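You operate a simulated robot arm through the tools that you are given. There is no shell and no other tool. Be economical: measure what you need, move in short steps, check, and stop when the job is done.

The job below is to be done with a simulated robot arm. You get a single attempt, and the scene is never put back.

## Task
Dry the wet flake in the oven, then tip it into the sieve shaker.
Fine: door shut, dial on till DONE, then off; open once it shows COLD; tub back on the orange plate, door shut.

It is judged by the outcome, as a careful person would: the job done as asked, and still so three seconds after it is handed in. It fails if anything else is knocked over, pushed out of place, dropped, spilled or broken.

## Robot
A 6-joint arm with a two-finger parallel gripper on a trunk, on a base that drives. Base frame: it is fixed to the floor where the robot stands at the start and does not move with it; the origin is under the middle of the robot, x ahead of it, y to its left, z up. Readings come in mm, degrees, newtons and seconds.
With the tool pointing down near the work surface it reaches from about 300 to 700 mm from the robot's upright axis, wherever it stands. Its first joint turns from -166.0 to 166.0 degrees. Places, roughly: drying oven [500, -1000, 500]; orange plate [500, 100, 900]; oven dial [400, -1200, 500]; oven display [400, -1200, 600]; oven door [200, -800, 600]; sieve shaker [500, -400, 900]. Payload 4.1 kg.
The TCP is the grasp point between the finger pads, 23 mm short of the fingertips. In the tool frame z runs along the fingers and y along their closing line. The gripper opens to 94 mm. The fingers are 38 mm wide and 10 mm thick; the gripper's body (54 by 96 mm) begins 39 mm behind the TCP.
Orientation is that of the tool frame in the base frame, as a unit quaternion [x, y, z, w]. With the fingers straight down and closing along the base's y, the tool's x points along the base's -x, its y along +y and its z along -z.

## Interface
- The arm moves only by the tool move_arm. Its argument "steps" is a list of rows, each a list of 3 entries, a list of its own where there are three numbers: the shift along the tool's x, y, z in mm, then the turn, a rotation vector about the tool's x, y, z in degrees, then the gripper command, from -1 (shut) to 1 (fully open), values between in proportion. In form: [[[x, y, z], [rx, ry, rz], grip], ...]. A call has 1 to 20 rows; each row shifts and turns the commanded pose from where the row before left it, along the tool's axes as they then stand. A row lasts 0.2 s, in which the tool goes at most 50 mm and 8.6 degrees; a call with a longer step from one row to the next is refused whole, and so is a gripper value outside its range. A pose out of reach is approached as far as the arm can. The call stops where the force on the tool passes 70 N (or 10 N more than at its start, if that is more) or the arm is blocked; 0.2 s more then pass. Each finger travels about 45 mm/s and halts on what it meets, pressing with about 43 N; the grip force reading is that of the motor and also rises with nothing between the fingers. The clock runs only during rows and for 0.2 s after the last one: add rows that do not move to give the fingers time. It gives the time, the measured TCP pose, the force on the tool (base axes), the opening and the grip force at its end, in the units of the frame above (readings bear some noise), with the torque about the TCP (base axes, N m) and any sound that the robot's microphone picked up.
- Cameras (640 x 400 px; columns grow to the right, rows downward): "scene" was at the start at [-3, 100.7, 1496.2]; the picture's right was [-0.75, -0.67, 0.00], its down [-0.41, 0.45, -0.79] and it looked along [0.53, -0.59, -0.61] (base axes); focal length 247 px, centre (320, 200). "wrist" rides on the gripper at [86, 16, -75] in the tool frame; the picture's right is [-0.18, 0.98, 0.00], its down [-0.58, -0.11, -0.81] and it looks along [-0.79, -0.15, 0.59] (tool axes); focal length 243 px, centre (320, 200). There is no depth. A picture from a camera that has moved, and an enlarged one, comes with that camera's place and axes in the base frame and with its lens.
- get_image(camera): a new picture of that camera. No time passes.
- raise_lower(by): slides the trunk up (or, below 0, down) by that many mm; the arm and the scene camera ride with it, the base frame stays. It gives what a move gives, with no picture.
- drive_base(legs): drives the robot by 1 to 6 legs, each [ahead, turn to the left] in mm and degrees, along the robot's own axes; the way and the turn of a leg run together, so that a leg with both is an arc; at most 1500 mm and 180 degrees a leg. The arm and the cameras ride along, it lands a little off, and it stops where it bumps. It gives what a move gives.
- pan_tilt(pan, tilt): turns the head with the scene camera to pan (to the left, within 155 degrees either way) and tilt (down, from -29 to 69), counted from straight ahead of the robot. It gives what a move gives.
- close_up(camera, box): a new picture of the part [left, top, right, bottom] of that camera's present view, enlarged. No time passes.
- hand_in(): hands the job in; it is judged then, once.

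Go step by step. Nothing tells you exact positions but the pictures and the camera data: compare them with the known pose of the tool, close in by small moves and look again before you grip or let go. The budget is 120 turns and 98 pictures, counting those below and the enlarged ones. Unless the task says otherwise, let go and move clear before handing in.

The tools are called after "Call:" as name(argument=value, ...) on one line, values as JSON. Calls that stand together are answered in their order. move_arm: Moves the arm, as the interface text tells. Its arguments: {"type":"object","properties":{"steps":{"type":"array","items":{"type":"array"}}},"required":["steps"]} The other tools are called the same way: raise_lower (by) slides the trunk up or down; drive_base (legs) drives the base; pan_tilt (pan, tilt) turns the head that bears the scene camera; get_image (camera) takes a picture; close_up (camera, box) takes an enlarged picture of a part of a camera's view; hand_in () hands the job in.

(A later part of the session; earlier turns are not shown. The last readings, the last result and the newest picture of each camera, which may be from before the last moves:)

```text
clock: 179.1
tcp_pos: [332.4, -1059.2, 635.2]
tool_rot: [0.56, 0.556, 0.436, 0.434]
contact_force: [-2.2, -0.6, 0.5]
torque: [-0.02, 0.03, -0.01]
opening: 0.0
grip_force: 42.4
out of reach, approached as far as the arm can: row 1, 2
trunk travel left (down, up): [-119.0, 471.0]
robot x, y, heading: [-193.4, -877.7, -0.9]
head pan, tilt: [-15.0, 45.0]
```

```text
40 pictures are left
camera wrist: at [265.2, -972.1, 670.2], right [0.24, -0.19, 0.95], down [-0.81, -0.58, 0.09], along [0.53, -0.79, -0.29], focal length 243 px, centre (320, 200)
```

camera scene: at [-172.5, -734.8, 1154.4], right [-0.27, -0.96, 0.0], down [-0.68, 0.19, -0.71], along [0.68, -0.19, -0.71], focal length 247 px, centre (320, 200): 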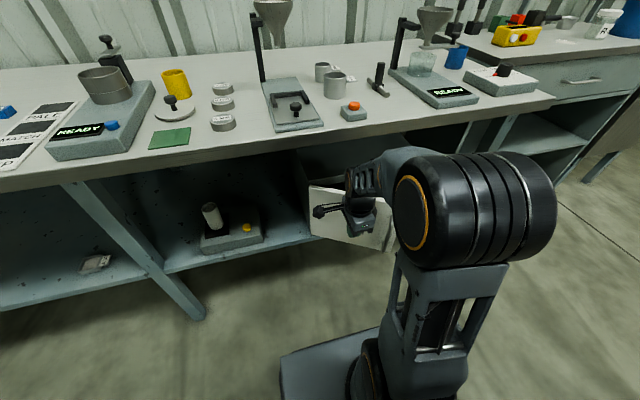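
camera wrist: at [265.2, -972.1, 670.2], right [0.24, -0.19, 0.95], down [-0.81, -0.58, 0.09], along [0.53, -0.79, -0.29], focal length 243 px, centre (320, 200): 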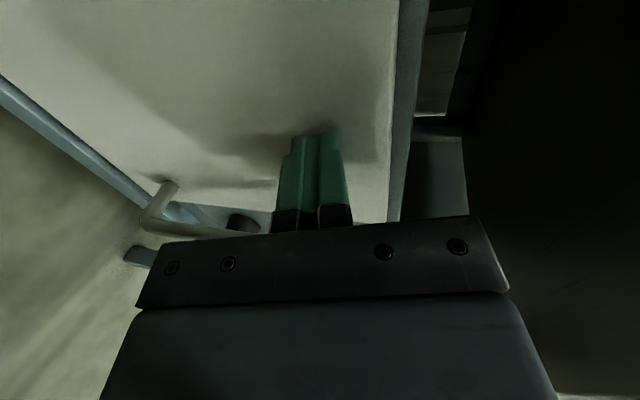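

Almost shut. Push the remainder until resisted.

Call:
move_arm(steps=[[[0, 1.6, 6], [0, 0, 0], -1], [[0, 1.6, 6], [0, 0, 0], -1], [[0, 1.1, 4], [0, 0, 0], -1], [[0, 1.1, 4], [0, 0, 0], -1], [[0, 0.8, 3], [0, 0, 0], -1], [[0, 0.8, 3], [0, 0, 0], -1], [[0, 0.8, 3], [0, 0, 0], -1], [[0, 0.8, 3], [0, 0, 0], -1], [[0, 0, 0], [0, 0, 0], -1]])

Call:
get_image(camera="wrist")

```text
clock: 179.6
tcp_pos: [333.0, -1059.1, 634.5]
tool_rot: [0.562, 0.555, 0.435, 0.433]
contact_force: [-35.9, 6.4, 16.2]
torque: [-0.04, -0.53, 0.23]
opening: 0.0
grip_force: 42.0
trunk travel left (down, up): [-119.0, 471.0]
robot x, y, heading: [-191.6, -877.2, -1.2]
head pan, tilt: [-15.0, 45.0]
stopped in row 2: the force on the tool passed its limit at 81 N (the readings are from after the stop); the commanded pose is now the measured one
```

```text
39 pictures are left
camera wrist: at [265.9, -972.0, 670.5], right [0.24, -0.19, 0.95], down [-0.81, -0.58, 0.09], along [0.53, -0.79, -0.3], focal length 243 px, centre (320, 200)
```

wrist: 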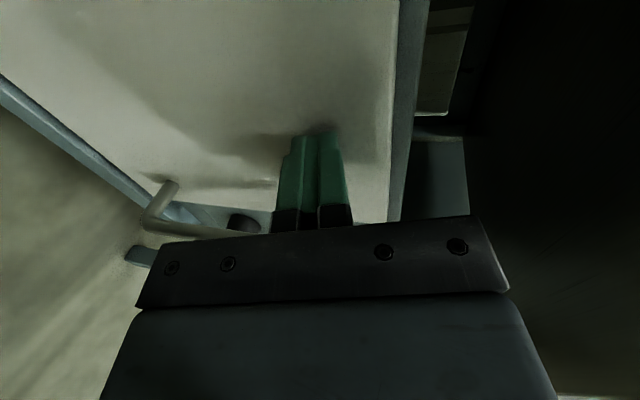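

Firm resistance at the tip. Back off and verify from the scene camera that the door is flush.

Call:
move_arm(steps=[[[0, -6, -22], [0, 0, 0], -1], [[0, -6, -22], [0, 0, 0], -1], [[0, -6, -22], [0, 0, 0], -1], [[0, -6, -22], [0, 0, 0], -1], [[0, 0, 0], [0, 0, 0], -1]])

Call:
pan_tilt(pan=-25, tilt=40)

Call:
close_up(camera="scene", box=[200, 120, 400, 280])

Call:
get_image(camera="wrist")

```text
clock: 180.8
tcp_pos: [243.6, -1058.8, 630.4]
tool_rot: [0.564, 0.556, 0.433, 0.431]
contact_force: [-0.1, -0.2, 0.3]
torque: [0.04, 0.03, 0.03]
opening: 0.0
grip_force: 42.9
trunk travel left (down, up): [-119.0, 471.0]
robot x, y, heading: [-195.7, -877.9, -1.1]
head pan, tilt: [-15.0, 45.0]
```

```text
clock: 181.5
tcp_pos: [244.0, -1057.7, 629.5]
tool_rot: [0.563, 0.556, 0.433, 0.432]
contact_force: [0.1, 0.3, 0.1]
torque: [0.02, 0.01, 0.02]
opening: 0.1
grip_force: 42.1
trunk travel left (down, up): [-119.0, 471.0]
robot x, y, heading: [-196.2, -879.1, -1.0]
head pan, tilt: [-25.0, 40.0]
```

```text
2.50 times, centred on (300, 200) of scene
camera zoom: at [-175.0, -749.7, 1161.6], right [-0.44, -0.9, 0.0], down [-0.58, 0.28, -0.77], along [0.69, -0.34, -0.64], focal length 618 px, centre (370, 200)
```

zoom: 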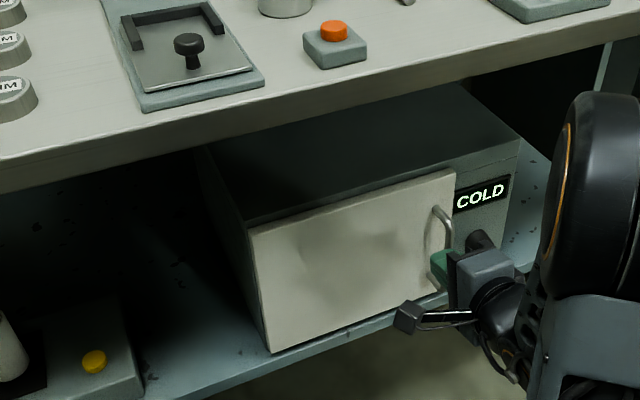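

```text
37 pictures are left
camera wrist: at [177.4, -970.9, 665.9], right [0.25, -0.19, 0.95], down [-0.81, -0.58, 0.09], along [0.53, -0.79, -0.3], focal length 243 px, centre (320, 200)
```

wrist: 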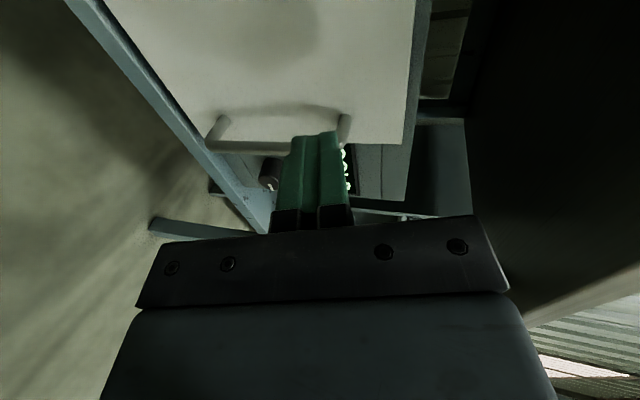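

Door is flush. Next the dial: roll the tool to camera-up, go in front of the knob, and look closely.

Call:
move_arm(steps=[[[0, 0, 0], [0, 0, 8.5], -1], [[0, 0, 0], [0, 0, 8.5], -1], [[0, 0, 0], [0, 0, 8.5], -1], [[0, 0, 0], [0, 0, 8.5], -1], [[0, 0, 0], [0, 0, 8.5], -1], [[0, 0, 0], [0, 0, 8.5], -1], [[0, 0, 0], [0, 0, 8.5], -1], [[0, 0, 0], [0, 0, 8.5], -1], [[0, 0, 0], [0, 0, 8.5], -1], [[0, 0, 0], [0, 0, 8.5], -1], [[0, 0, 0], [0, 0, 5], -1], [[0, 35, 0], [0, 0, 0], -1], [[0, 35, 0], [0, 0, 0], -1], [[0, 35, 0], [0, 0, 0], -1], [[0, 39, 0], [0, 0, 0], -1], [[0, 0, 0], [0, 0, 0], -1]])

Call:
get_image(camera="wrist")

Call:
close_up(camera="scene", box=[260, 140, 380, 236])

```text
clock: 184.9
tcp_pos: [243.8, -1203.4, 629.5]
tool_rot: [0.792, -0.005, 0.611, -0.001]
contact_force: [0.4, -0.4, -0.5]
torque: [-0.03, -0.01, 0.01]
opening: 0.1
grip_force: 42.7
trunk travel left (down, up): [-119.0, 471.0]
robot x, y, heading: [-192.9, -882.0, -1.1]
head pan, tilt: [-25.0, 40.0]
```

```text
36 pictures are left
camera wrist: at [193.1, -1219.7, 732.4], right [-0.05, -0.98, -0.19], down [-0.93, 0.12, -0.36], along [0.37, 0.15, -0.92], focal length 243 px, centre (320, 200)
```

wrist: 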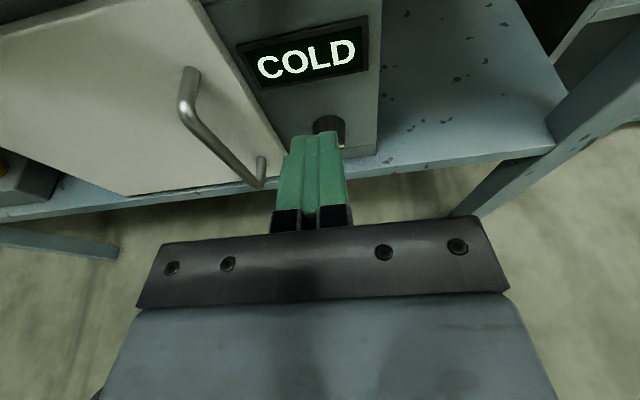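

```text
4.17 times, centred on (320, 188) of scene
camera zoom: at [-175.0, -749.8, 1161.7], right [-0.44, -0.9, 0.0], down [-0.58, 0.28, -0.77], along [0.69, -0.34, -0.64], focal length 1029 px, centre (320, 250)
```

zoom: 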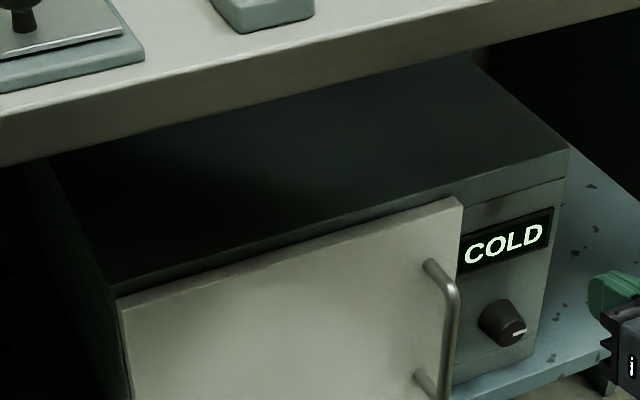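

Pointer on the knob points right (OFF presumably). Level the tool, part-open the gripper, lower to knob height.

Call:
move_arm(steps=[[[0, 0, 0], [0, 7.5, 0], 0.1], [[0, 0, 0], [0, 7.5, 0], 0.1], [[0, 0, 0], [0, 0, 0], 0.1], [[0, 0, 0], [0, 0, 0], 0.1]])

Call:
raise_lower(by=-119)

Call:
get_image(camera="wrist")

```text
clock: 185.9
tcp_pos: [243.6, -1203.8, 629.4]
tool_rot: [0.704, -0.006, 0.71, -0.001]
contact_force: [0.4, 0.5, -0.2]
torque: [0.0, 0.03, 0.01]
opening: 51.7
grip_force: 0.1
trunk travel left (down, up): [-119.0, 471.0]
robot x, y, heading: [-194.7, -876.2, -1.2]
head pan, tilt: [-25.0, 40.0]
```

```text
clock: 187.4
tcp_pos: [244.1, -1203.8, 510.7]
tool_rot: [0.705, -0.005, 0.709, 0.0]
contact_force: [0.1, 0.1, 0.2]
torque: [0.01, -0.03, -0.01]
opening: 51.6
grip_force: 0.1
trunk travel left (down, up): [0.0, 590.0]
robot x, y, heading: [-194.6, -875.5, -1.2]
head pan, tilt: [-25.0, 40.0]
```

```text
34 pictures are left
camera wrist: at [169.1, -1218.9, 597.3], right [0.0, -0.98, -0.19], down [-0.8, 0.12, -0.59], along [0.6, 0.15, -0.79], focal length 243 px, centre (320, 200)
```

wrist: 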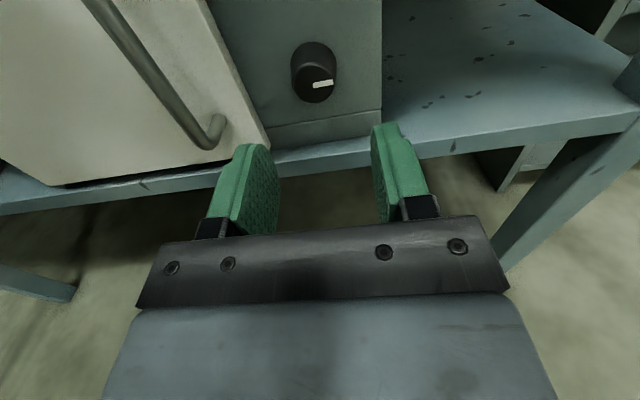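

Knob centre ≈(360,-1197,499), about 36 mm wide. Align and advance to just before it.

Call:
move_arm(steps=[[[-5.5, -3.5, 20], [0, 0, 0], 0.25], [[-5.5, -3.5, 20], [0, 0, 0], 0.25], [[0, 0, 20], [0, 0, 0], 0.25], [[0, 0, 0], [0, 0, 0], 0.25]])

Call:
get_image(camera="wrist")

```text
clock: 188.4
tcp_pos: [302.6, -1196.1, 501.1]
tool_rot: [0.705, -0.006, 0.71, -0.001]
contact_force: [0.3, -0.3, 0.0]
torque: [-0.01, -0.01, -0.02]
opening: 58.9
grip_force: 0.2
trunk travel left (down, up): [0.0, 590.0]
robot x, y, heading: [-195.0, -876.2, -1.2]
head pan, tilt: [-25.0, 40.0]
```

```text
33 pictures are left
camera wrist: at [228.9, -1212.0, 586.1], right [-0.01, -0.98, -0.19], down [-0.8, 0.12, -0.59], along [0.6, 0.15, -0.79], focal length 243 px, centre (320, 200)
```

wrist: 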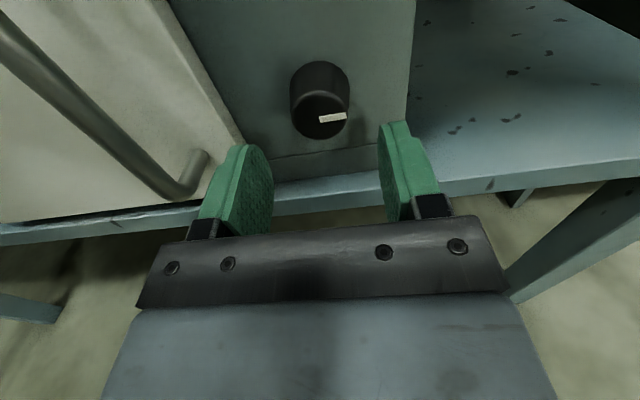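

Aligned. Advance 47 mm, grip the knob, and try a small counter-clockwise turn.

Call:
move_arm(steps=[[[0, 0, 16], [0, 0, 0], 0.25], [[0, 0, 16], [0, 0, 0], 0.25], [[0, 0, 15], [0, 0, 0], 0.25], [[0, 0, 0], [0, 0, 0], 0.25], [[0, 0, 0], [0, 0, 0], -1], [[0, 0, 0], [0, 0, 0], -1], [[0, 0, 0], [0, 0, 0], -1]])

Call:
move_arm(steps=[[[0, 0, 0], [0, 0, -5], -1], [[0, 0, 0], [0, 0, -5], -1], [[0, 0, 0], [0, 0, -5], -1], [[0, 0, 0], [0, 0, 0], -1]])

Call:
get_image(camera="wrist")

```text
clock: 190.0
tcp_pos: [350.5, -1196.3, 499.8]
tool_rot: [0.705, -0.004, 0.709, -0.002]
contact_force: [-0.7, 5.1, 0.1]
torque: [-0.01, -0.11, 0.19]
opening: 37.5
grip_force: 45.0
trunk travel left (down, up): [0.0, 590.0]
robot x, y, heading: [-194.4, -880.5, -0.9]
head pan, tilt: [-25.0, 40.0]
```

```text
clock: 191.0
tcp_pos: [350.4, -1198.1, 500.6]
tool_rot: [0.7, 0.085, 0.703, 0.093]
contact_force: [11.8, -9.7, -0.2]
torque: [0.87, 0.12, -0.33]
opening: 37.3
grip_force: 44.6
trunk travel left (down, up): [0.0, 590.0]
robot x, y, heading: [-194.7, -876.3, -1.3]
head pan, tilt: [-25.0, 40.0]
```

```text
32 pictures are left
camera wrist: at [276.2, -1191.1, 587.6], right [-0.01, -1.0, 0.07], down [-0.8, -0.03, -0.59], along [0.6, -0.06, -0.8], focal length 243 px, centre (320, 200)
```

wrist: 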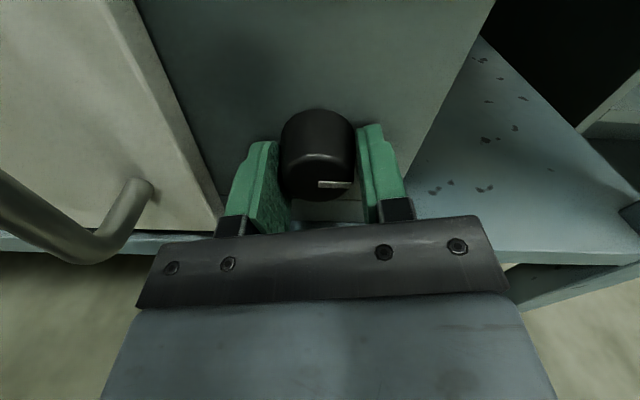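

It resisted (0.87 N m) with no turn — a stop. So it turns clockwise; go the other way.

Call:
move_arm(steps=[[[0, 0, 0], [0, 0, 7], -1], [[0, 0, 0], [0, 0, 8], -1], [[0, 0, 0], [0, 0, 8], -1], [[0, 0, 0], [0, 0, 8], -1], [[0, 0, 0], [0, 0, 0], -1]])

Call:
get_image(camera="wrist")

```text
clock: 192.2
tcp_pos: [349.5, -1195.2, 499.8]
tool_rot: [0.698, -0.103, 0.702, -0.101]
contact_force: [-2.5, 4.2, -5.3]
torque: [-0.01, -0.6, 0.16]
opening: 37.6
grip_force: 44.3
trunk travel left (down, up): [0.0, 590.0]
robot x, y, heading: [-194.9, -879.0, -0.7]
head pan, tilt: [-25.0, 40.0]
```

```text
31 pictures are left
camera wrist: at [276.0, -1235.0, 578.3], right [0.0, -0.89, -0.46], down [-0.8, 0.27, -0.53], along [0.6, 0.37, -0.71], focal length 243 px, centre (320, 200)
```

wrist: 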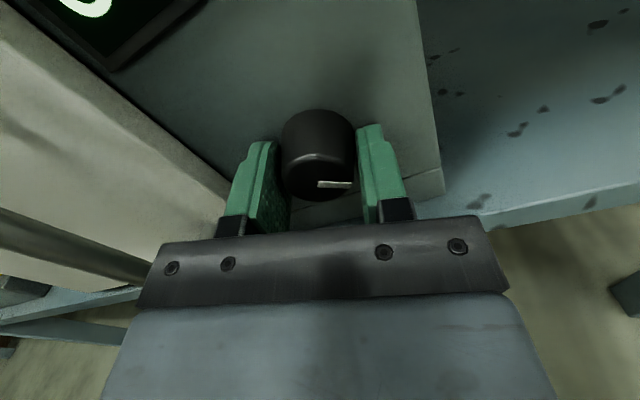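

Now the knob follows. Regrip and turn on: open, roll back 62°, grip, turn +70°.

Call:
move_arm(steps=[[[0, 0, 0], [0, 0, 0], 0.25], [[0, 0, 0], [0, 0, 0], 0.25], [[0, 0, 0], [0, 0, -8], 0.25], [[0, 0, 0], [0, 0, -8], 0.25], [[0, 0, 0], [0, 0, -8], 0.25], [[0, 0, 0], [0, 0, -8], 0.25], [[0, 0, 0], [0, 0, -8], 0.25], [[0, 0, 0], [0, 0, -8], 0.25], [[0, 0, 0], [0, 0, -8], 0.25], [[0, 0, 0], [0, 0, -8], 0.25], [[0, 0, 0], [0, 0, 0], 0.25], [[0, 0, 0], [0, 0, 0], -1], [[0, 0, 0], [0, 0, 0], -1], [[0, 0, 0], [0, 0, 0], -1]])

Call:
move_arm(steps=[[[0, 0, 0], [0, 0, 8], -1], [[0, 0, 0], [0, 0, 8], -1], [[0, 0, 0], [0, 0, 8], -1], [[0, 0, 0], [0, 0, 8], -1], [[0, 0, 0], [0, 0, 8], -1], [[0, 0, 0], [0, 0, 0], -1]])

Call:
get_image(camera="wrist")

```text
clock: 195.2
tcp_pos: [351.2, -1198.4, 503.8]
tool_rot: [0.645, 0.28, 0.649, 0.291]
contact_force: [10.2, -19.1, 14.6]
torque: [0.08, -0.19, -0.18]
opening: 37.6
grip_force: 45.3
trunk travel left (down, up): [0.0, 590.0]
robot x, y, heading: [-197.2, -880.3, -1.2]
head pan, tilt: [-25.0, 40.0]
```

```text
clock: 196.6
tcp_pos: [350.4, -1196.8, 502.1]
tool_rot: [0.702, 0.043, 0.709, 0.049]
contact_force: [2.9, -17.3, 20.3]
torque: [0.08, -0.1, -0.67]
opening: 37.6
grip_force: 45.2
trunk travel left (down, up): [0.0, 590.0]
robot x, y, heading: [-195.5, -884.3, -1.2]
head pan, tilt: [-25.0, 40.0]
```

```text
30 pictures are left
camera wrist: at [275.6, -1201.1, 590.3], right [-0.01, -1.0, -0.06], down [-0.8, 0.04, -0.6], along [0.6, 0.04, -0.8], focal length 243 px, centre (320, 200)
```

wrist: 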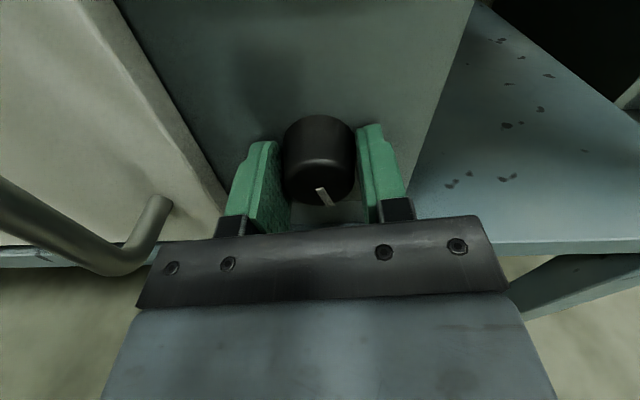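

Call:
move_arm(steps=[[[-1.5, 0, 0], [0, 0, 8], -1], [[-0.5, 0, 0], [0, 0, 8], -1], [[0, 0, 0], [0, 0, 8], -1], [[0, 0, 0], [0, 0, 3], -1], [[0, 0, 0], [0, 0, 0], -1]])

Call:
close_up(camera="scene", box=[240, 120, 440, 280])

```text
clock: 197.8
tcp_pos: [349.2, -1194.4, 500.5]
tool_rot: [0.694, -0.12, 0.7, -0.119]
contact_force: [-10.8, 6.9, 20.3]
torque: [-0.36, -0.25, 0.56]
opening: 37.3
grip_force: 45.1
trunk travel left (down, up): [0.0, 590.0]
robot x, y, heading: [-196.0, -878.2, -1.1]
head pan, tilt: [-25.0, 40.0]
```

```text
2.50 times, centred on (340, 200) of scene
camera zoom: at [-176.8, -749.0, 1042.5], right [-0.44, -0.9, 0.0], down [-0.58, 0.28, -0.77], along [0.69, -0.34, -0.64], focal length 618 px, centre (270, 200)
```

zoom: 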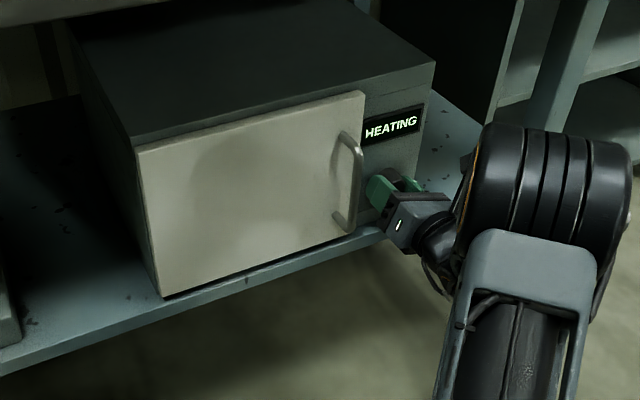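

The display says HEATING. I'll keep hold of the knob and wait.

Call:
move_arm(steps=[[[0, 0, 0], [0, 0, 0], -1], [[0, 0, 0], [0, 0, 0], -1], [[0, 0, 0], [0, 0, 0], -1], [[0, 0, 0], [0, 0, 0], -1], [[0, 0, 0], [0, 0, 0], -1], [[0, 0, 0], [0, 0, 0], -1], [[0, 0, 0], [0, 0, 0], -1], [[0, 0, 0], [0, 0, 0], -1], [[0, 0, 0], [0, 0, 0], -1], [[0, 0, 0], [0, 0, 0], -1], [[0, 0, 0], [0, 0, 0], -1], [[0, 0, 0], [0, 0, 0], -1], [[0, 0, 0], [0, 0, 0], -1], [[0, 0, 0], [0, 0, 0], -1], [[0, 0, 0], [0, 0, 0], -1], [[0, 0, 0], [0, 0, 0], -1], [[0, 0, 0], [0, 0, 0], -1], [[0, 0, 0], [0, 0, 0], -1], [[0, 0, 0], [0, 0, 0], -1], [[0, 0, 0], [0, 0, 0], -1]])

Call:
move_arm(steps=[[[0, 0, 0], [0, 0, 0], -1], [[0, 0, 0], [0, 0, 0], -1], [[0, 0, 0], [0, 0, 0], -1], [[0, 0, 0], [0, 0, 0], -1], [[0, 0, 0], [0, 0, 0], -1], [[0, 0, 0], [0, 0, 0], -1], [[0, 0, 0], [0, 0, 0], -1], [[0, 0, 0], [0, 0, 0], -1], [[0, 0, 0], [0, 0, 0], -1], [[0, 0, 0], [0, 0, 0], -1], [[0, 0, 0], [0, 0, 0], -1], [[0, 0, 0], [0, 0, 0], -1], [[0, 0, 0], [0, 0, 0], -1], [[0, 0, 0], [0, 0, 0], -1], [[0, 0, 0], [0, 0, 0], -1], [[0, 0, 0], [0, 0, 0], -1], [[0, 0, 0], [0, 0, 0], -1], [[0, 0, 0], [0, 0, 0], -1], [[0, 0, 0], [0, 0, 0], -1], [[0, 0, 0], [0, 0, 0], -1]])

Call:
close_up(camera="scene", box=[340, 150, 400, 190])

```text
clock: 202.0
tcp_pos: [350.7, -1195.7, 499.5]
tool_rot: [0.695, -0.12, 0.699, -0.118]
contact_force: [-16.8, 37.8, 4.2]
torque: [-0.23, -0.24, 0.94]
opening: 37.5
grip_force: 45.1
trunk travel left (down, up): [0.0, 590.0]
robot x, y, heading: [-189.8, -879.2, -1.2]
head pan, tilt: [-25.0, 40.0]
```

```text
clock: 206.2
tcp_pos: [350.4, -1194.8, 499.5]
tool_rot: [0.695, -0.118, 0.699, -0.119]
contact_force: [-15.1, 35.8, 3.6]
torque: [-0.2, -0.17, 0.96]
opening: 37.9
grip_force: 45.2
trunk travel left (down, up): [0.0, 590.0]
robot x, y, heading: [-194.1, -876.2, -1.3]
head pan, tilt: [-25.0, 40.0]
```

```text
10.00 times, centred on (370, 170) of scene
camera zoom: at [-175.9, -746.8, 1042.5], right [-0.44, -0.9, 0.0], down [-0.58, 0.28, -0.77], along [0.69, -0.34, -0.64], focal length 2470 px, centre (-180, 500)
```

zoom: 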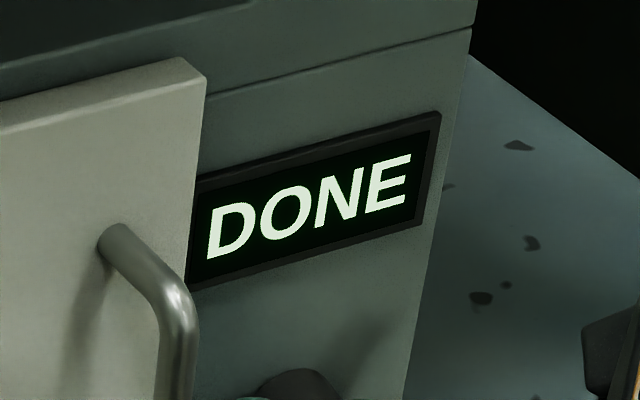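

DONE. Turn the knob back off: counter-clockwise ~92°.

Call:
move_arm(steps=[[[0, -1, 0], [0, 0, -8], -1], [[0, 0, 0], [0, 0, -8.3], -1], [[0, 0, 0], [0, 0, -8.3], -1], [[0, 0, 0], [0, 0, -8.3], -1], [[0, 0, 0], [0, 0, -8.3], -1], [[0, 0, 0], [0, 0, -8.3], -1], [[0, 0, 0], [0, 0, -8.3], -1], [[0, 0, 0], [0, 0, -8.3], -1], [[0, 0, 0], [0, 0, -8.3], -1], [[0, 0, 0], [0, 0, -8.3], -1], [[0, 0, 0], [0, 0, -8.3], -1], [[0, 0, 0], [0, 0, -5], -1], [[0, 0, 0], [0, 0, 0], -1]])

Call:
get_image(camera="wrist")

Call:
close_up(camera="scene", box=[340, 150, 420, 200])

```text
clock: 209.0
tcp_pos: [350.3, -1198.1, 505.2]
tool_rot: [0.552, 0.432, 0.557, 0.446]
contact_force: [-11.7, -21.3, 35.0]
torque: [0.5, -1.22, -0.72]
opening: 37.6
grip_force: 45.1
trunk travel left (down, up): [0.0, 590.0]
robot x, y, heading: [-194.1, -878.6, -1.3]
head pan, tilt: [-25.0, 40.0]
```

```text
27 pictures are left
camera wrist: at [276.6, -1116.0, 539.3], right [-0.02, -0.4, 0.91], down [-0.81, -0.53, -0.25], along [0.59, -0.74, -0.31], focal length 243 px, centre (320, 200)
```

wrist: 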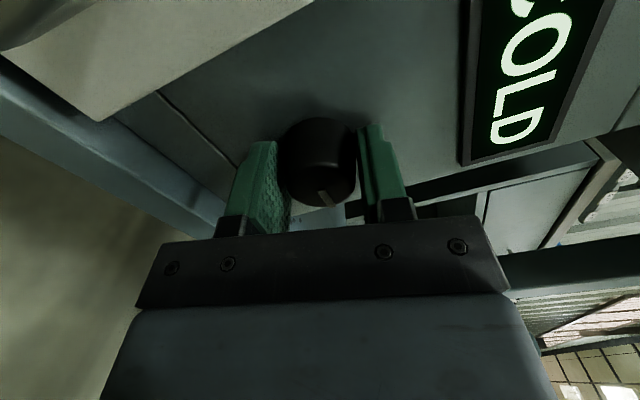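

```text
8.00 times, centred on (380, 175) of scene
camera zoom: at [-177.3, -748.4, 1042.9], right [-0.44, -0.9, 0.0], down [-0.57, 0.28, -0.77], along [0.69, -0.34, -0.64], focal length 1976 px, centre (-160, 400)
```

zoom: 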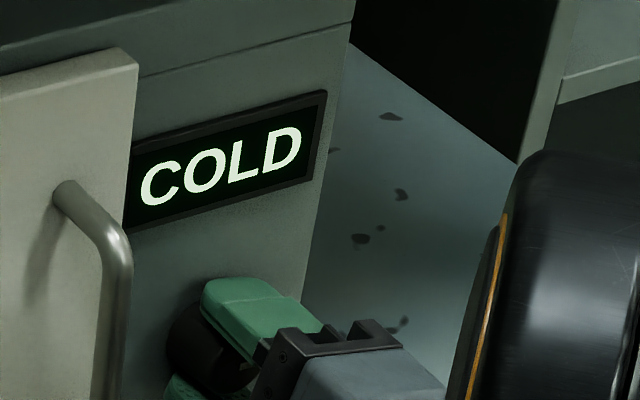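

It already shows COLD with the knob back at its OFF stop. Release, retreat, roll back to camera-up, then move the base back for room to pull the door.

Call:
move_arm(steps=[[[0, 0, 0], [0, 0, 0], 0.25], [[0, 0, 0], [0, 0, 0], 0.25], [[0, 0, 0], [0, 0, 0], 0.25], [[0, 0, -20], [0, 0, 0], 0.25], [[0, 0, -20], [0, 0, 0], 0.25], [[0, 0, -20], [0, 0, 0], 0.25], [[0, 0, -10], [0, 0, 0], 0.25], [[0, 0, 0], [0, 0, 8.4], 0.25], [[0, 0, 0], [0, 0, 8.4], 0.25], [[0, 0, 0], [0, 0, 8.4], 0.25], [[0, 0, 0], [0, 0, 8.4], 0.25], [[0, 0, 0], [0, 0, 8.4], 0.25], [[0, 0, 0], [0, 0, 8.4], 0.25], [[0, 0, 0], [0, 0, 8.4], 0.25], [[0, 0, 0], [0, 0, 8.4], 0.25], [[0, 0, 0], [0, 0, 8.4], 0.25], [[0, 0, 0], [0, 0, 0], 0.25]])

Call:
raise_lower(by=60)

Call:
drive_base(legs=[[-120, 1]])

Call:
close_up(camera="scene", box=[240, 100, 440, 225])

```text
clock: 212.6
tcp_pos: [280.8, -1194.2, 497.4]
tool_rot: [0.705, 0.003, 0.709, 0.007]
contact_force: [0.6, 0.0, 0.1]
torque: [0.02, 0.01, 0.0]
opening: 58.7
grip_force: 0.0
trunk travel left (down, up): [0.0, 590.0]
robot x, y, heading: [-192.4, -877.4, -1.0]
head pan, tilt: [-25.0, 40.0]
```

```text
clock: 213.6
tcp_pos: [280.2, -1194.6, 557.1]
tool_rot: [0.705, 0.004, 0.709, 0.008]
contact_force: [-0.3, 0.2, 0.3]
torque: [0.02, 0.0, 0.02]
opening: 59.0
grip_force: 0.0
trunk travel left (down, up): [-60.0, 530.0]
robot x, y, heading: [-195.4, -880.4, -1.3]
head pan, tilt: [-25.0, 40.0]
```

```text
clock: 214.9
tcp_pos: [164.8, -1183.1, 558.3]
tool_rot: [0.705, 0.011, 0.71, 0.001]
contact_force: [0.2, 0.7, 0.0]
torque: [0.02, 0.02, 0.01]
opening: 59.0
grip_force: 0.0
trunk travel left (down, up): [-60.0, 530.0]
robot x, y, heading: [-315.6, -878.4, -0.2]
head pan, tilt: [-25.0, 40.0]
```

```text
3.20 times, centred on (340, 162) of scene
camera zoom: at [-298.8, -749.2, 1102.7], right [-0.42, -0.91, 0.0], down [-0.58, 0.27, -0.77], along [0.69, -0.32, -0.64], focal length 790 px, centre (256, 320)
```

zoom: 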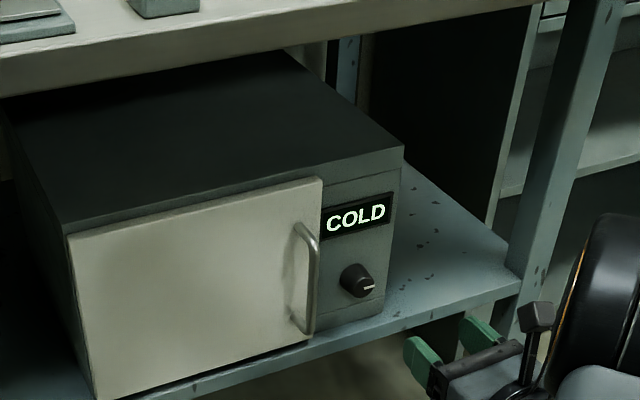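

Knob is at OFF, display COLD. Move in front of the handle bar (≈(320,-1112)) and check.

Call:
move_arm(steps=[[[0, -24, 0], [0, 0, 0], 0.25], [[0, -24, 0], [0, 0, 0], 0.25], [[0, -23, 15], [0, 0, 0], 0.25], [[0, 0, 35], [0, 0, 0], 0.25], [[0, 0, 35], [0, 0, 0], 0.25], [[0, 0, 0], [0, 0, 0], 0.25]])

Call:
get_image(camera="wrist")

```text
clock: 216.3
tcp_pos: [250.9, -1110.5, 558.4]
tool_rot: [0.705, 0.011, 0.709, 0.0]
contact_force: [1.0, 0.9, -0.1]
torque: [-0.01, 0.0, 0.02]
opening: 58.9
grip_force: 0.1
trunk travel left (down, up): [-60.0, 530.0]
robot x, y, heading: [-314.0, -877.2, 0.0]
head pan, tilt: [-25.0, 40.0]
```

```text
24 pictures are left
camera wrist: at [176.5, -1125.9, 645.5], right [0.02, -0.99, -0.17], down [-0.8, 0.09, -0.59], along [0.59, 0.15, -0.79], focal length 243 px, centre (320, 200)
```

wrist: 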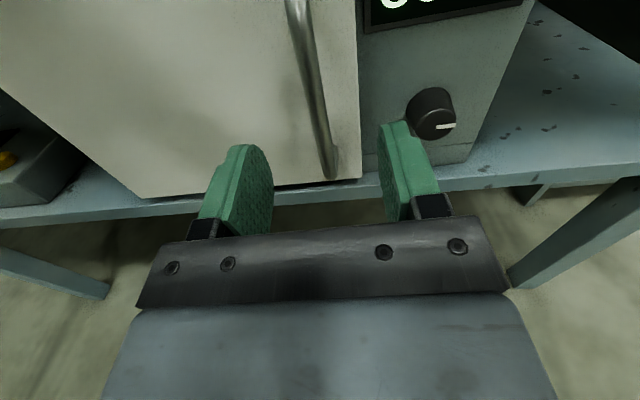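

Bar at y≈-1106. Advance around it and grip.

Call:
move_arm(steps=[[[0, -4.5, 16], [0, 0, 0], 0.25], [[0, 0, 16], [0, 0, 0], 0.25], [[0, 0, 16], [0, 0, 0], 0.25], [[0, 0, 16], [0, 0, 0], 0.25], [[0, 0, 0], [0, 0, 0], 0.25], [[0, 0, 0], [0, 0, 0], -1], [[0, 0, 0], [0, 0, 0], -1], [[0, 0, 0], [0, 0, 0], -1], [[0, 0, 0], [0, 0, 0], -1], [[0, 0, 0], [0, 0, 0], -1]])

```text
clock: 218.5
tcp_pos: [312.5, -1105.7, 559.2]
tool_rot: [0.704, 0.008, 0.71, 0.001]
contact_force: [-2.7, -19.4, 2.0]
torque: [1.84, 0.45, -0.47]
opening: 11.9
grip_force: 45.6
trunk travel left (down, up): [-60.0, 530.0]
robot x, y, heading: [-315.1, -876.8, -0.4]
head pan, tilt: [-25.0, 40.0]
```

Gripped the bar. Pull along the door's arc, first 20°.

Call:
move_arm(steps=[[[0, -2.5, -10.5], [0, 0, 0], -1], [[0, -3.5, -10.5], [0, 0, 0], -1], [[0, -4, -10.2], [0, 0, 0], -1], [[0, -4, -10.2], [0, 0, 0], -1], [[0, -4.8, -9.9], [0, 0, 0], -1], [[0, -4.9, -9.8], [0, 0, 0], -1], [[0, -5.7, -9.3], [0, 0, 0], -1], [[0, -5.7, -9.3], [0, 0, 0], -1], [[0, 0, 0], [0, 0, 0], -1]])

Call:
get_image(camera="wrist")

```text
clock: 220.5
tcp_pos: [231.4, -1075.4, 558.1]
tool_rot: [0.703, 0.006, 0.711, 0.003]
contact_force: [-21.4, -39.3, 11.2]
torque: [1.72, -0.39, -0.54]
opening: 15.4
grip_force: 45.5
trunk travel left (down, up): [-60.0, 530.0]
robot x, y, heading: [-318.5, -875.7, -0.8]
head pan, tilt: [-25.0, 40.0]
```

```text
23 pictures are left
camera wrist: at [156.6, -1091.1, 644.9], right [0.01, -0.99, -0.17], down [-0.8, 0.1, -0.59], along [0.6, 0.14, -0.79], focal length 243 px, centre (320, 200)
```

wrist: 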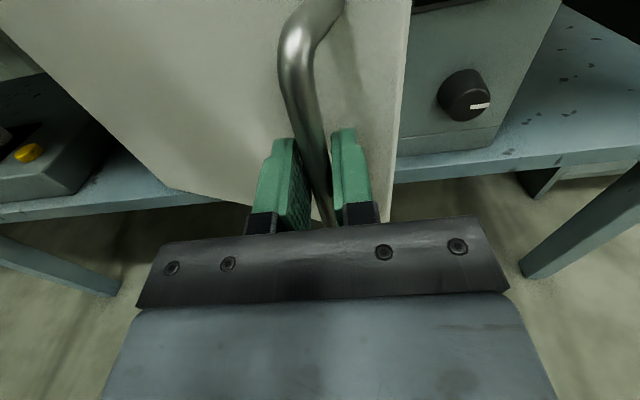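

Works well (~18° open). Continue the arc.

Call:
move_arm(steps=[[[0, -3, -9.2], [0, 0, 0], -1], [[0, -5, -9.2], [0, 0, 0], -1], [[0, -6.3, -8.8], [0, 0, 0], -1], [[0, -6.6, -8.6], [0, 0, 0], -1], [[0, -7, -8.2], [0, 0, 0], -1], [[0, -7.2, -8], [0, 0, 0], -1], [[0, -7.6, -7.6], [0, 0, 0], -1], [[0, -7.8, -7.4], [0, 0, 0], -1], [[0, -8, -7], [0, 0, 0], -1], [[0, -8.4, -6.8], [0, 0, 0], -1], [[0, 0, 0], [0, 0, 0], -1]])

Call:
get_image(camera="wrist")

```text
clock: 222.9
tcp_pos: [151.3, -1003.7, 557.8]
tool_rot: [0.704, 0.013, 0.711, -0.001]
contact_force: [3.5, 2.9, 25.3]
torque: [1.7, 0.15, 0.06]
opening: 17.0
grip_force: 45.0
trunk travel left (down, up): [-60.0, 530.0]
robot x, y, heading: [-317.9, -878.6, -0.2]
head pan, tilt: [-25.0, 40.0]
```

```text
22 pictures are left
camera wrist: at [76.9, -1020.1, 644.4], right [0.02, -0.99, -0.17], down [-0.8, 0.08, -0.59], along [0.6, 0.15, -0.79], focal length 243 px, centre (320, 200)
```

wrist: 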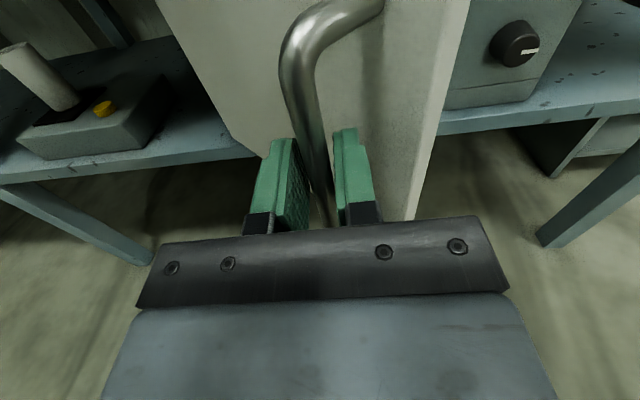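

Call:
move_arm(steps=[[[0, -9.2, -5.6], [0, 0, 0], -1], [[0, -9.5, -5.2], [0, 0, 0], -1], [[0, -9.7, -4.8], [0, 0, 0], -1], [[0, -9.8, -4.5], [0, 0, 0], -1], [[0, -10, -4.2], [0, 0, 0], -1], [[0, -10, -3.9], [0, 0, 0], -1], [[0, 0, 0], [0, 0, 0], -1]])

```text
clock: 224.2
tcp_pos: [143.9, -966.4, 545.8]
tool_rot: [0.703, 0.004, 0.711, 0.002]
contact_force: [-28.8, -13.9, 23.8]
torque: [1.62, 0.79, 0.14]
opening: 16.5
grip_force: 45.0
out of reach, approached as far as the arm can: row 3, 4, 5, 6
trunk travel left (down, up): [-60.0, 530.0]
robot x, y, heading: [-316.9, -880.2, -0.4]
head pan, tilt: [-25.0, 40.0]
stopped in row 6: the force on the tool passed its limit at 78 N (the readings are from after the stop); the commanded pose is now the measured one
```

Reached the arm's limit at ~52°. Release, back the base off, and then push the door's edge the rest of the way from its inner side.

Call:
move_arm(steps=[[[0, 0, 0], [0, 0, 0], 0.25], [[0, 0, 0], [0, 0, 0], 0.25], [[0, 0, 0], [0, 0, 0], 0.25]])

Call:
drive_base(legs=[[-130, 0]])

Call:
move_arm(steps=[[[0, 30, 10], [0, 0, 0], -1], [[0, 30, 10], [0, 0, 0], -1], [[0, 30, 10], [0, 0, 0], -1], [[0, 30, 10], [0, 0, 0], -1], [[0, 30, 10], [0, 0, 0], -1], [[0, 0, 0], [0, 0, 0], -1]])

Call:
get_image(camera="scene")

```text
clock: 225.1
tcp_pos: [145.7, -963.4, 544.9]
tool_rot: [0.706, 0.008, 0.708, 0.002]
contact_force: [0.6, 0.1, -0.2]
torque: [0.02, -0.01, 0.02]
opening: 58.9
grip_force: 0.0
trunk travel left (down, up): [-60.0, 530.0]
robot x, y, heading: [-317.9, -881.1, -0.3]
head pan, tilt: [-25.0, 40.0]
```

```text
clock: 226.3
tcp_pos: [18.8, -963.1, 543.7]
tool_rot: [0.706, 0.009, 0.708, 0.001]
contact_force: [1.0, 0.8, 0.2]
torque: [0.02, 0.0, -0.02]
opening: 58.8
grip_force: 0.1
trunk travel left (down, up): [-60.0, 530.0]
robot x, y, heading: [-441.4, -879.6, -0.3]
head pan, tilt: [-25.0, 40.0]
```

```text
clock: 227.7
tcp_pos: [70.3, -1113.1, 545.3]
tool_rot: [0.706, 0.01, 0.708, 0.0]
contact_force: [0.2, -0.2, -0.3]
torque: [0.04, 0.01, 0.0]
opening: 0.0
grip_force: 42.5
trunk travel left (down, up): [-60.0, 530.0]
robot x, y, heading: [-442.4, -875.1, 0.0]
head pan, tilt: [-25.0, 40.0]
```

```text
21 pictures are left
camera scene: at [-425.4, -749.5, 1102.7], right [-0.42, -0.91, 0.0], down [-0.58, 0.27, -0.77], along [0.69, -0.33, -0.64], focal length 247 px, centre (320, 200)
```

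scene: 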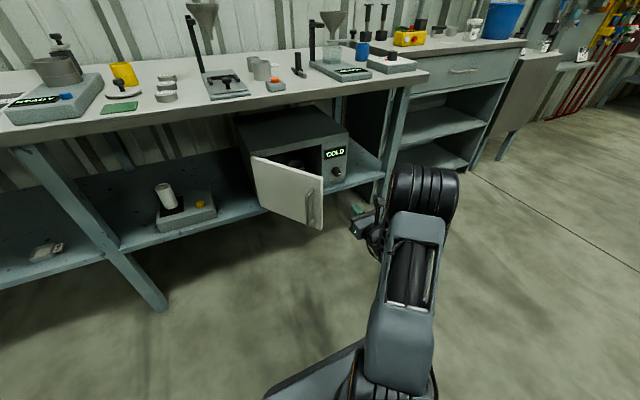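

Insert the tool to the right of the door's edge and sweep left.

Call:
move_arm(steps=[[[0, 0, 28], [0, 0, 0], -1], [[0, 0, 28], [0, 0, 0], -1], [[0, 0, 28], [0, 0, 0], -1], [[0, 0, 28], [0, 0, 0], -1], [[0, 0, 28], [0, 0, 0], -1], [[0, -13, 0], [0, 0, 0], -1], [[0, -13, 0], [0, 0, 0], -1], [[0, -13, 0], [0, 0, 0], -1], [[0, -13, 0], [0, 0, 0], -1], [[0, -13, 0], [0, 0, 0], -1], [[0, -13, 0], [0, 0, 0], -1], [[0, -13, 0], [0, 0, 0], -1], [[0, -13, 0], [0, 0, 0], -1], [[0, -13, 0], [0, 0, 0], -1], [[0, -13, 0], [0, 0, 0], -1], [[0, 0, 0], [0, 0, 0], -1]])

Call:
get_image(camera="scene")

```text
clock: 231.1
tcp_pos: [208.3, -981.2, 544.9]
tool_rot: [0.706, 0.007, 0.708, 0.003]
contact_force: [0.7, -0.5, 0.4]
torque: [0.0, 0.01, -0.01]
opening: 0.0
grip_force: 42.5
trunk travel left (down, up): [-60.0, 530.0]
robot x, y, heading: [-440.4, -878.2, -0.2]
head pan, tilt: [-25.0, 40.0]
```

```text
20 pictures are left
camera scene: at [-425.4, -749.5, 1102.7], right [-0.42, -0.91, 0.0], down [-0.58, 0.27, -0.77], along [0.69, -0.33, -0.64], focal length 247 px, centre (320, 200)
```

scene: 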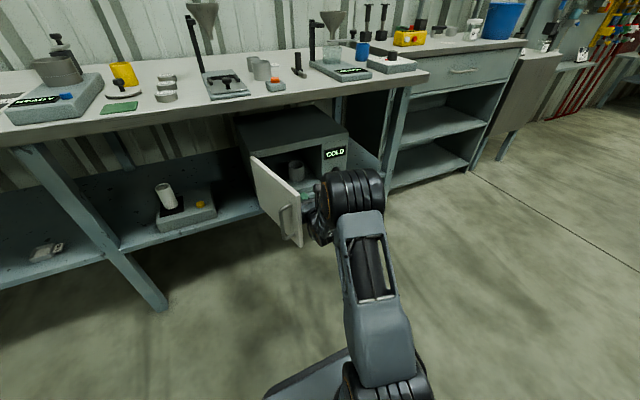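

Turning the base slightly left will swing the tool and push the door fully open.

Call:
drive_base(legs=[[0, 6.5]])

Call:
get_image(camera="scene")

```text
clock: 232.1
tcp_pos: [216.0, -908.6, 544.4]
tool_rot: [0.704, 0.048, 0.707, -0.038]
contact_force: [-0.7, -0.3, -0.8]
torque: [0.0, -0.02, 0.02]
opening: 0.0
grip_force: 43.0
trunk travel left (down, up): [-60.0, 530.0]
robot x, y, heading: [-438.2, -876.9, 6.2]
head pan, tilt: [-25.0, 40.0]
```

```text
19 pictures are left
camera scene: at [-440.2, -748.3, 1102.6], right [-0.32, -0.95, 0.0], down [-0.61, 0.21, -0.77], along [0.73, -0.25, -0.64], focal length 247 px, centre (320, 200)
```

scene: 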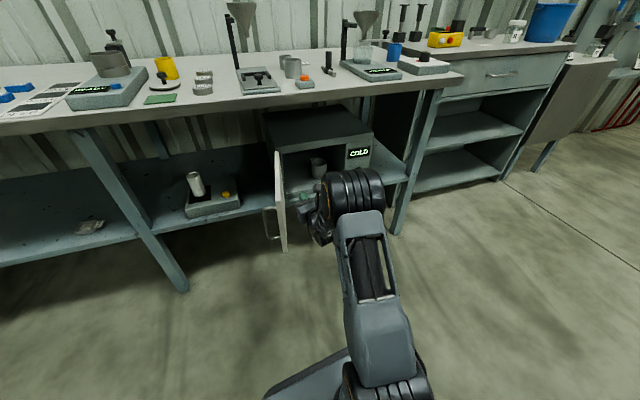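

Door is ~90° open and the tub is inside. Turn back, retract, pitch 15°, and line up with the tub.

Call:
drive_base(legs=[[0, -6.8]])

Call:
move_arm(steps=[[[0, 10, -20], [0, 0, 0], 1], [[0, 10, -20], [0, 0, 0], 1], [[0, 10, -20], [0, 0, 0], 1], [[0, 10, -20], [0, 0, 0], 1], [[0, 10, -20], [0, -7.5, 0], 1], [[0, 10, -20], [0, -7.5, 0], 1], [[0, 0, 0], [0, 0, 0], 1]])

Call:
drive_base(legs=[[247, 0]])

Call:
get_image(camera="wrist")

```text
clock: 233.0
tcp_pos: [208.6, -985.6, 544.6]
tool_rot: [0.706, 0.007, 0.708, 0.004]
contact_force: [-0.1, -0.9, 0.0]
torque: [0.02, 0.03, -0.01]
opening: 0.0
grip_force: 43.0
trunk travel left (down, up): [-60.0, 530.0]
robot x, y, heading: [-444.1, -878.3, -0.4]
head pan, tilt: [-25.0, 40.0]
```

```text
clock: 234.6
tcp_pos: [90.1, -1046.8, 547.2]
tool_rot: [0.793, 0.006, 0.61, 0.003]
contact_force: [1.0, 0.0, 0.0]
torque: [0.03, -0.02, -0.01]
opening: 94.0
grip_force: 0.1
trunk travel left (down, up): [-60.0, 530.0]
robot x, y, heading: [-440.3, -881.6, -0.3]
head pan, tilt: [-25.0, 40.0]
```

```text
clock: 236.4
tcp_pos: [336.8, -1044.9, 548.2]
tool_rot: [0.792, 0.008, 0.61, 0.003]
contact_force: [0.6, 0.0, 0.5]
torque: [0.0, 0.02, 0.0]
opening: 94.0
grip_force: 0.1
trunk travel left (down, up): [-60.0, 530.0]
robot x, y, heading: [-197.0, -885.6, -0.2]
head pan, tilt: [-25.0, 40.0]
```

```text
18 pictures are left
camera wrist: at [287.5, -1060.3, 651.8], right [-0.04, -0.99, -0.16], down [-0.93, 0.1, -0.36], along [0.37, 0.14, -0.92], focal length 243 px, centre (320, 200)
```

wrist: 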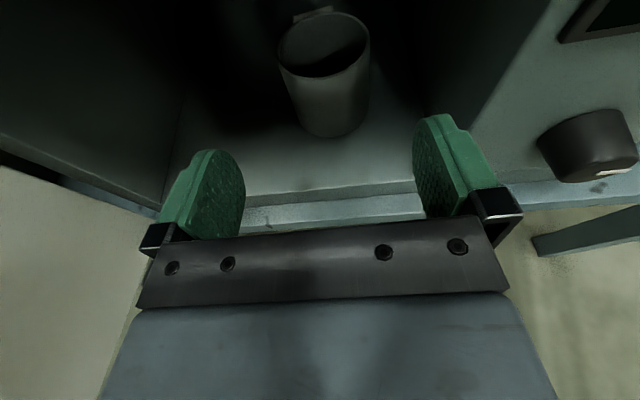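

Lower and slide in to the grasp pose used before, then close.

Call:
raise_lower(by=-51)

Call:
move_arm(steps=[[[5.3, 1.5, 19.8], [0, 0, 0], 1], [[5.3, 1.5, 19.8], [0, 0, 0], 1], [[5.3, 0, 19.8], [0, 0, 0], 1], [[5.3, 0, 19.8], [0, 0, 0], 1], [[5.3, 0, 19.8], [0, 0, 0], 1], [[5.3, 0, 19.8], [0, 0, 0], 1], [[0, 0, 0], [0, 0, 0], 1], [[0, 0, 0], [0, 0, 0], -1], [[0, 0, 0], [0, 0, 0], -1], [[0, 0, 0], [0, 0, 0], -1], [[0, 0, 0], [0, 0, 0], -1]])

Call:
get_image(camera="wrist")

```text
clock: 237.3
tcp_pos: [335.9, -1045.9, 498.2]
tool_rot: [0.792, 0.008, 0.61, 0.002]
contact_force: [-0.2, 0.6, -0.5]
torque: [0.02, -0.01, 0.0]
opening: 93.9
grip_force: 0.1
trunk travel left (down, up): [-9.0, 581.0]
robot x, y, heading: [-195.8, -879.3, -0.4]
head pan, tilt: [-25.0, 40.0]
```

```text
clock: 239.8
tcp_pos: [458.7, -1046.7, 497.8]
tool_rot: [0.792, 0.007, 0.61, 0.003]
contact_force: [0.5, 1.2, 1.7]
torque: [0.11, -0.01, -0.02]
opening: 70.2
grip_force: 42.8
trunk travel left (down, up): [-9.0, 581.0]
robot x, y, heading: [-195.7, -880.4, -0.4]
head pan, tilt: [-25.0, 40.0]
```

```text
17 pictures are left
camera wrist: at [410.3, -1061.7, 600.8], right [-0.04, -0.99, -0.16], down [-0.93, 0.1, -0.36], along [0.37, 0.14, -0.92], focal length 243 px, centre (320, 200)
```

wrist: 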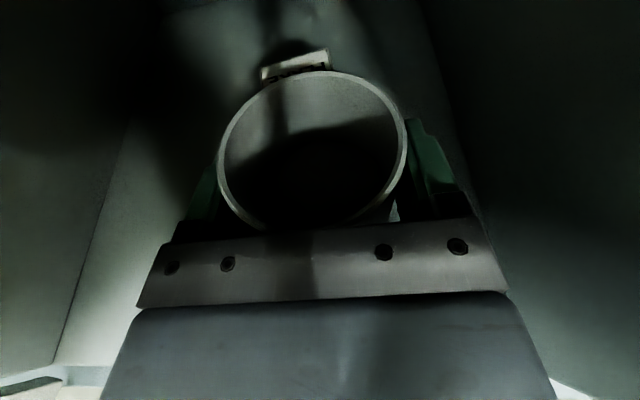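

Tub gripped in the oven (70 mm). Lift slightly, withdraw, and look inside the tub.

Call:
raise_lower(by=10)

Call:
move_arm(steps=[[[-5.2, 0, -19.3], [0, 0, 0], -1], [[-5.2, 0, -19.3], [0, 0, 0], -1], [[-5.2, 0, -19.3], [0, 0, 0], -1], [[-5.2, 0, -19.3], [0, 0, 0], -1], [[-5.2, 0, -19.3], [0, 0, 0], -1], [[-5.2, 0, -19.3], [0, 0, 0], -1], [[-5.2, 0, -19.3], [0, 0, 0], -1], [[0, 0, 0], [0, 0, 0], -1]])

Call:
drive_base(legs=[[-290, 0]])

Call:
raise_lower(by=400)

Call:
get_image(camera="wrist")

```text
clock: 240.3
tcp_pos: [459.4, -1048.1, 506.5]
tool_rot: [0.793, 0.008, 0.609, 0.003]
contact_force: [0.6, 0.7, -0.5]
torque: [0.02, -0.03, 0.04]
opening: 70.3
grip_force: 42.9
trunk travel left (down, up): [-19.0, 571.0]
robot x, y, heading: [-195.6, -883.4, 0.2]
head pan, tilt: [-25.0, 40.0]
```

```text
clock: 242.1
tcp_pos: [318.8, -1048.9, 506.6]
tool_rot: [0.793, 0.008, 0.609, 0.002]
contact_force: [0.4, 0.2, -0.5]
torque: [0.04, 0.0, 0.0]
opening: 70.4
grip_force: 42.9
trunk travel left (down, up): [-19.0, 571.0]
robot x, y, heading: [-196.2, -883.2, -0.1]
head pan, tilt: [-25.0, 40.0]
```

```text
clock: 244.1
tcp_pos: [29.4, -1048.0, 506.8]
tool_rot: [0.793, 0.008, 0.609, 0.003]
contact_force: [-0.5, 0.8, -0.9]
torque: [-0.02, 0.0, 0.01]
opening: 70.0
grip_force: 43.4
trunk travel left (down, up): [-19.0, 571.0]
robot x, y, heading: [-487.5, -880.9, -0.4]
head pan, tilt: [-25.0, 40.0]
```

```text
clock: 248.0
tcp_pos: [30.6, -1048.2, 906.0]
tool_rot: [0.793, 0.008, 0.61, 0.003]
contact_force: [-0.6, -0.2, -1.1]
torque: [0.02, 0.0, 0.02]
opening: 70.4
grip_force: 43.1
trunk travel left (down, up): [-419.0, 171.0]
robot x, y, heading: [-487.4, -881.1, -0.2]
head pan, tilt: [-25.0, 40.0]
```

```text
16 pictures are left
camera wrist: at [-18.7, -1063.0, 1010.3], right [-0.04, -0.99, -0.16], down [-0.93, 0.1, -0.36], along [0.37, 0.14, -0.92], focal length 243 px, centre (320, 200)
```

wrist: 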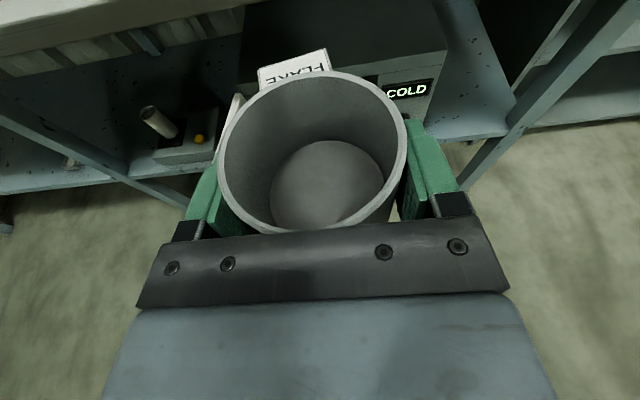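

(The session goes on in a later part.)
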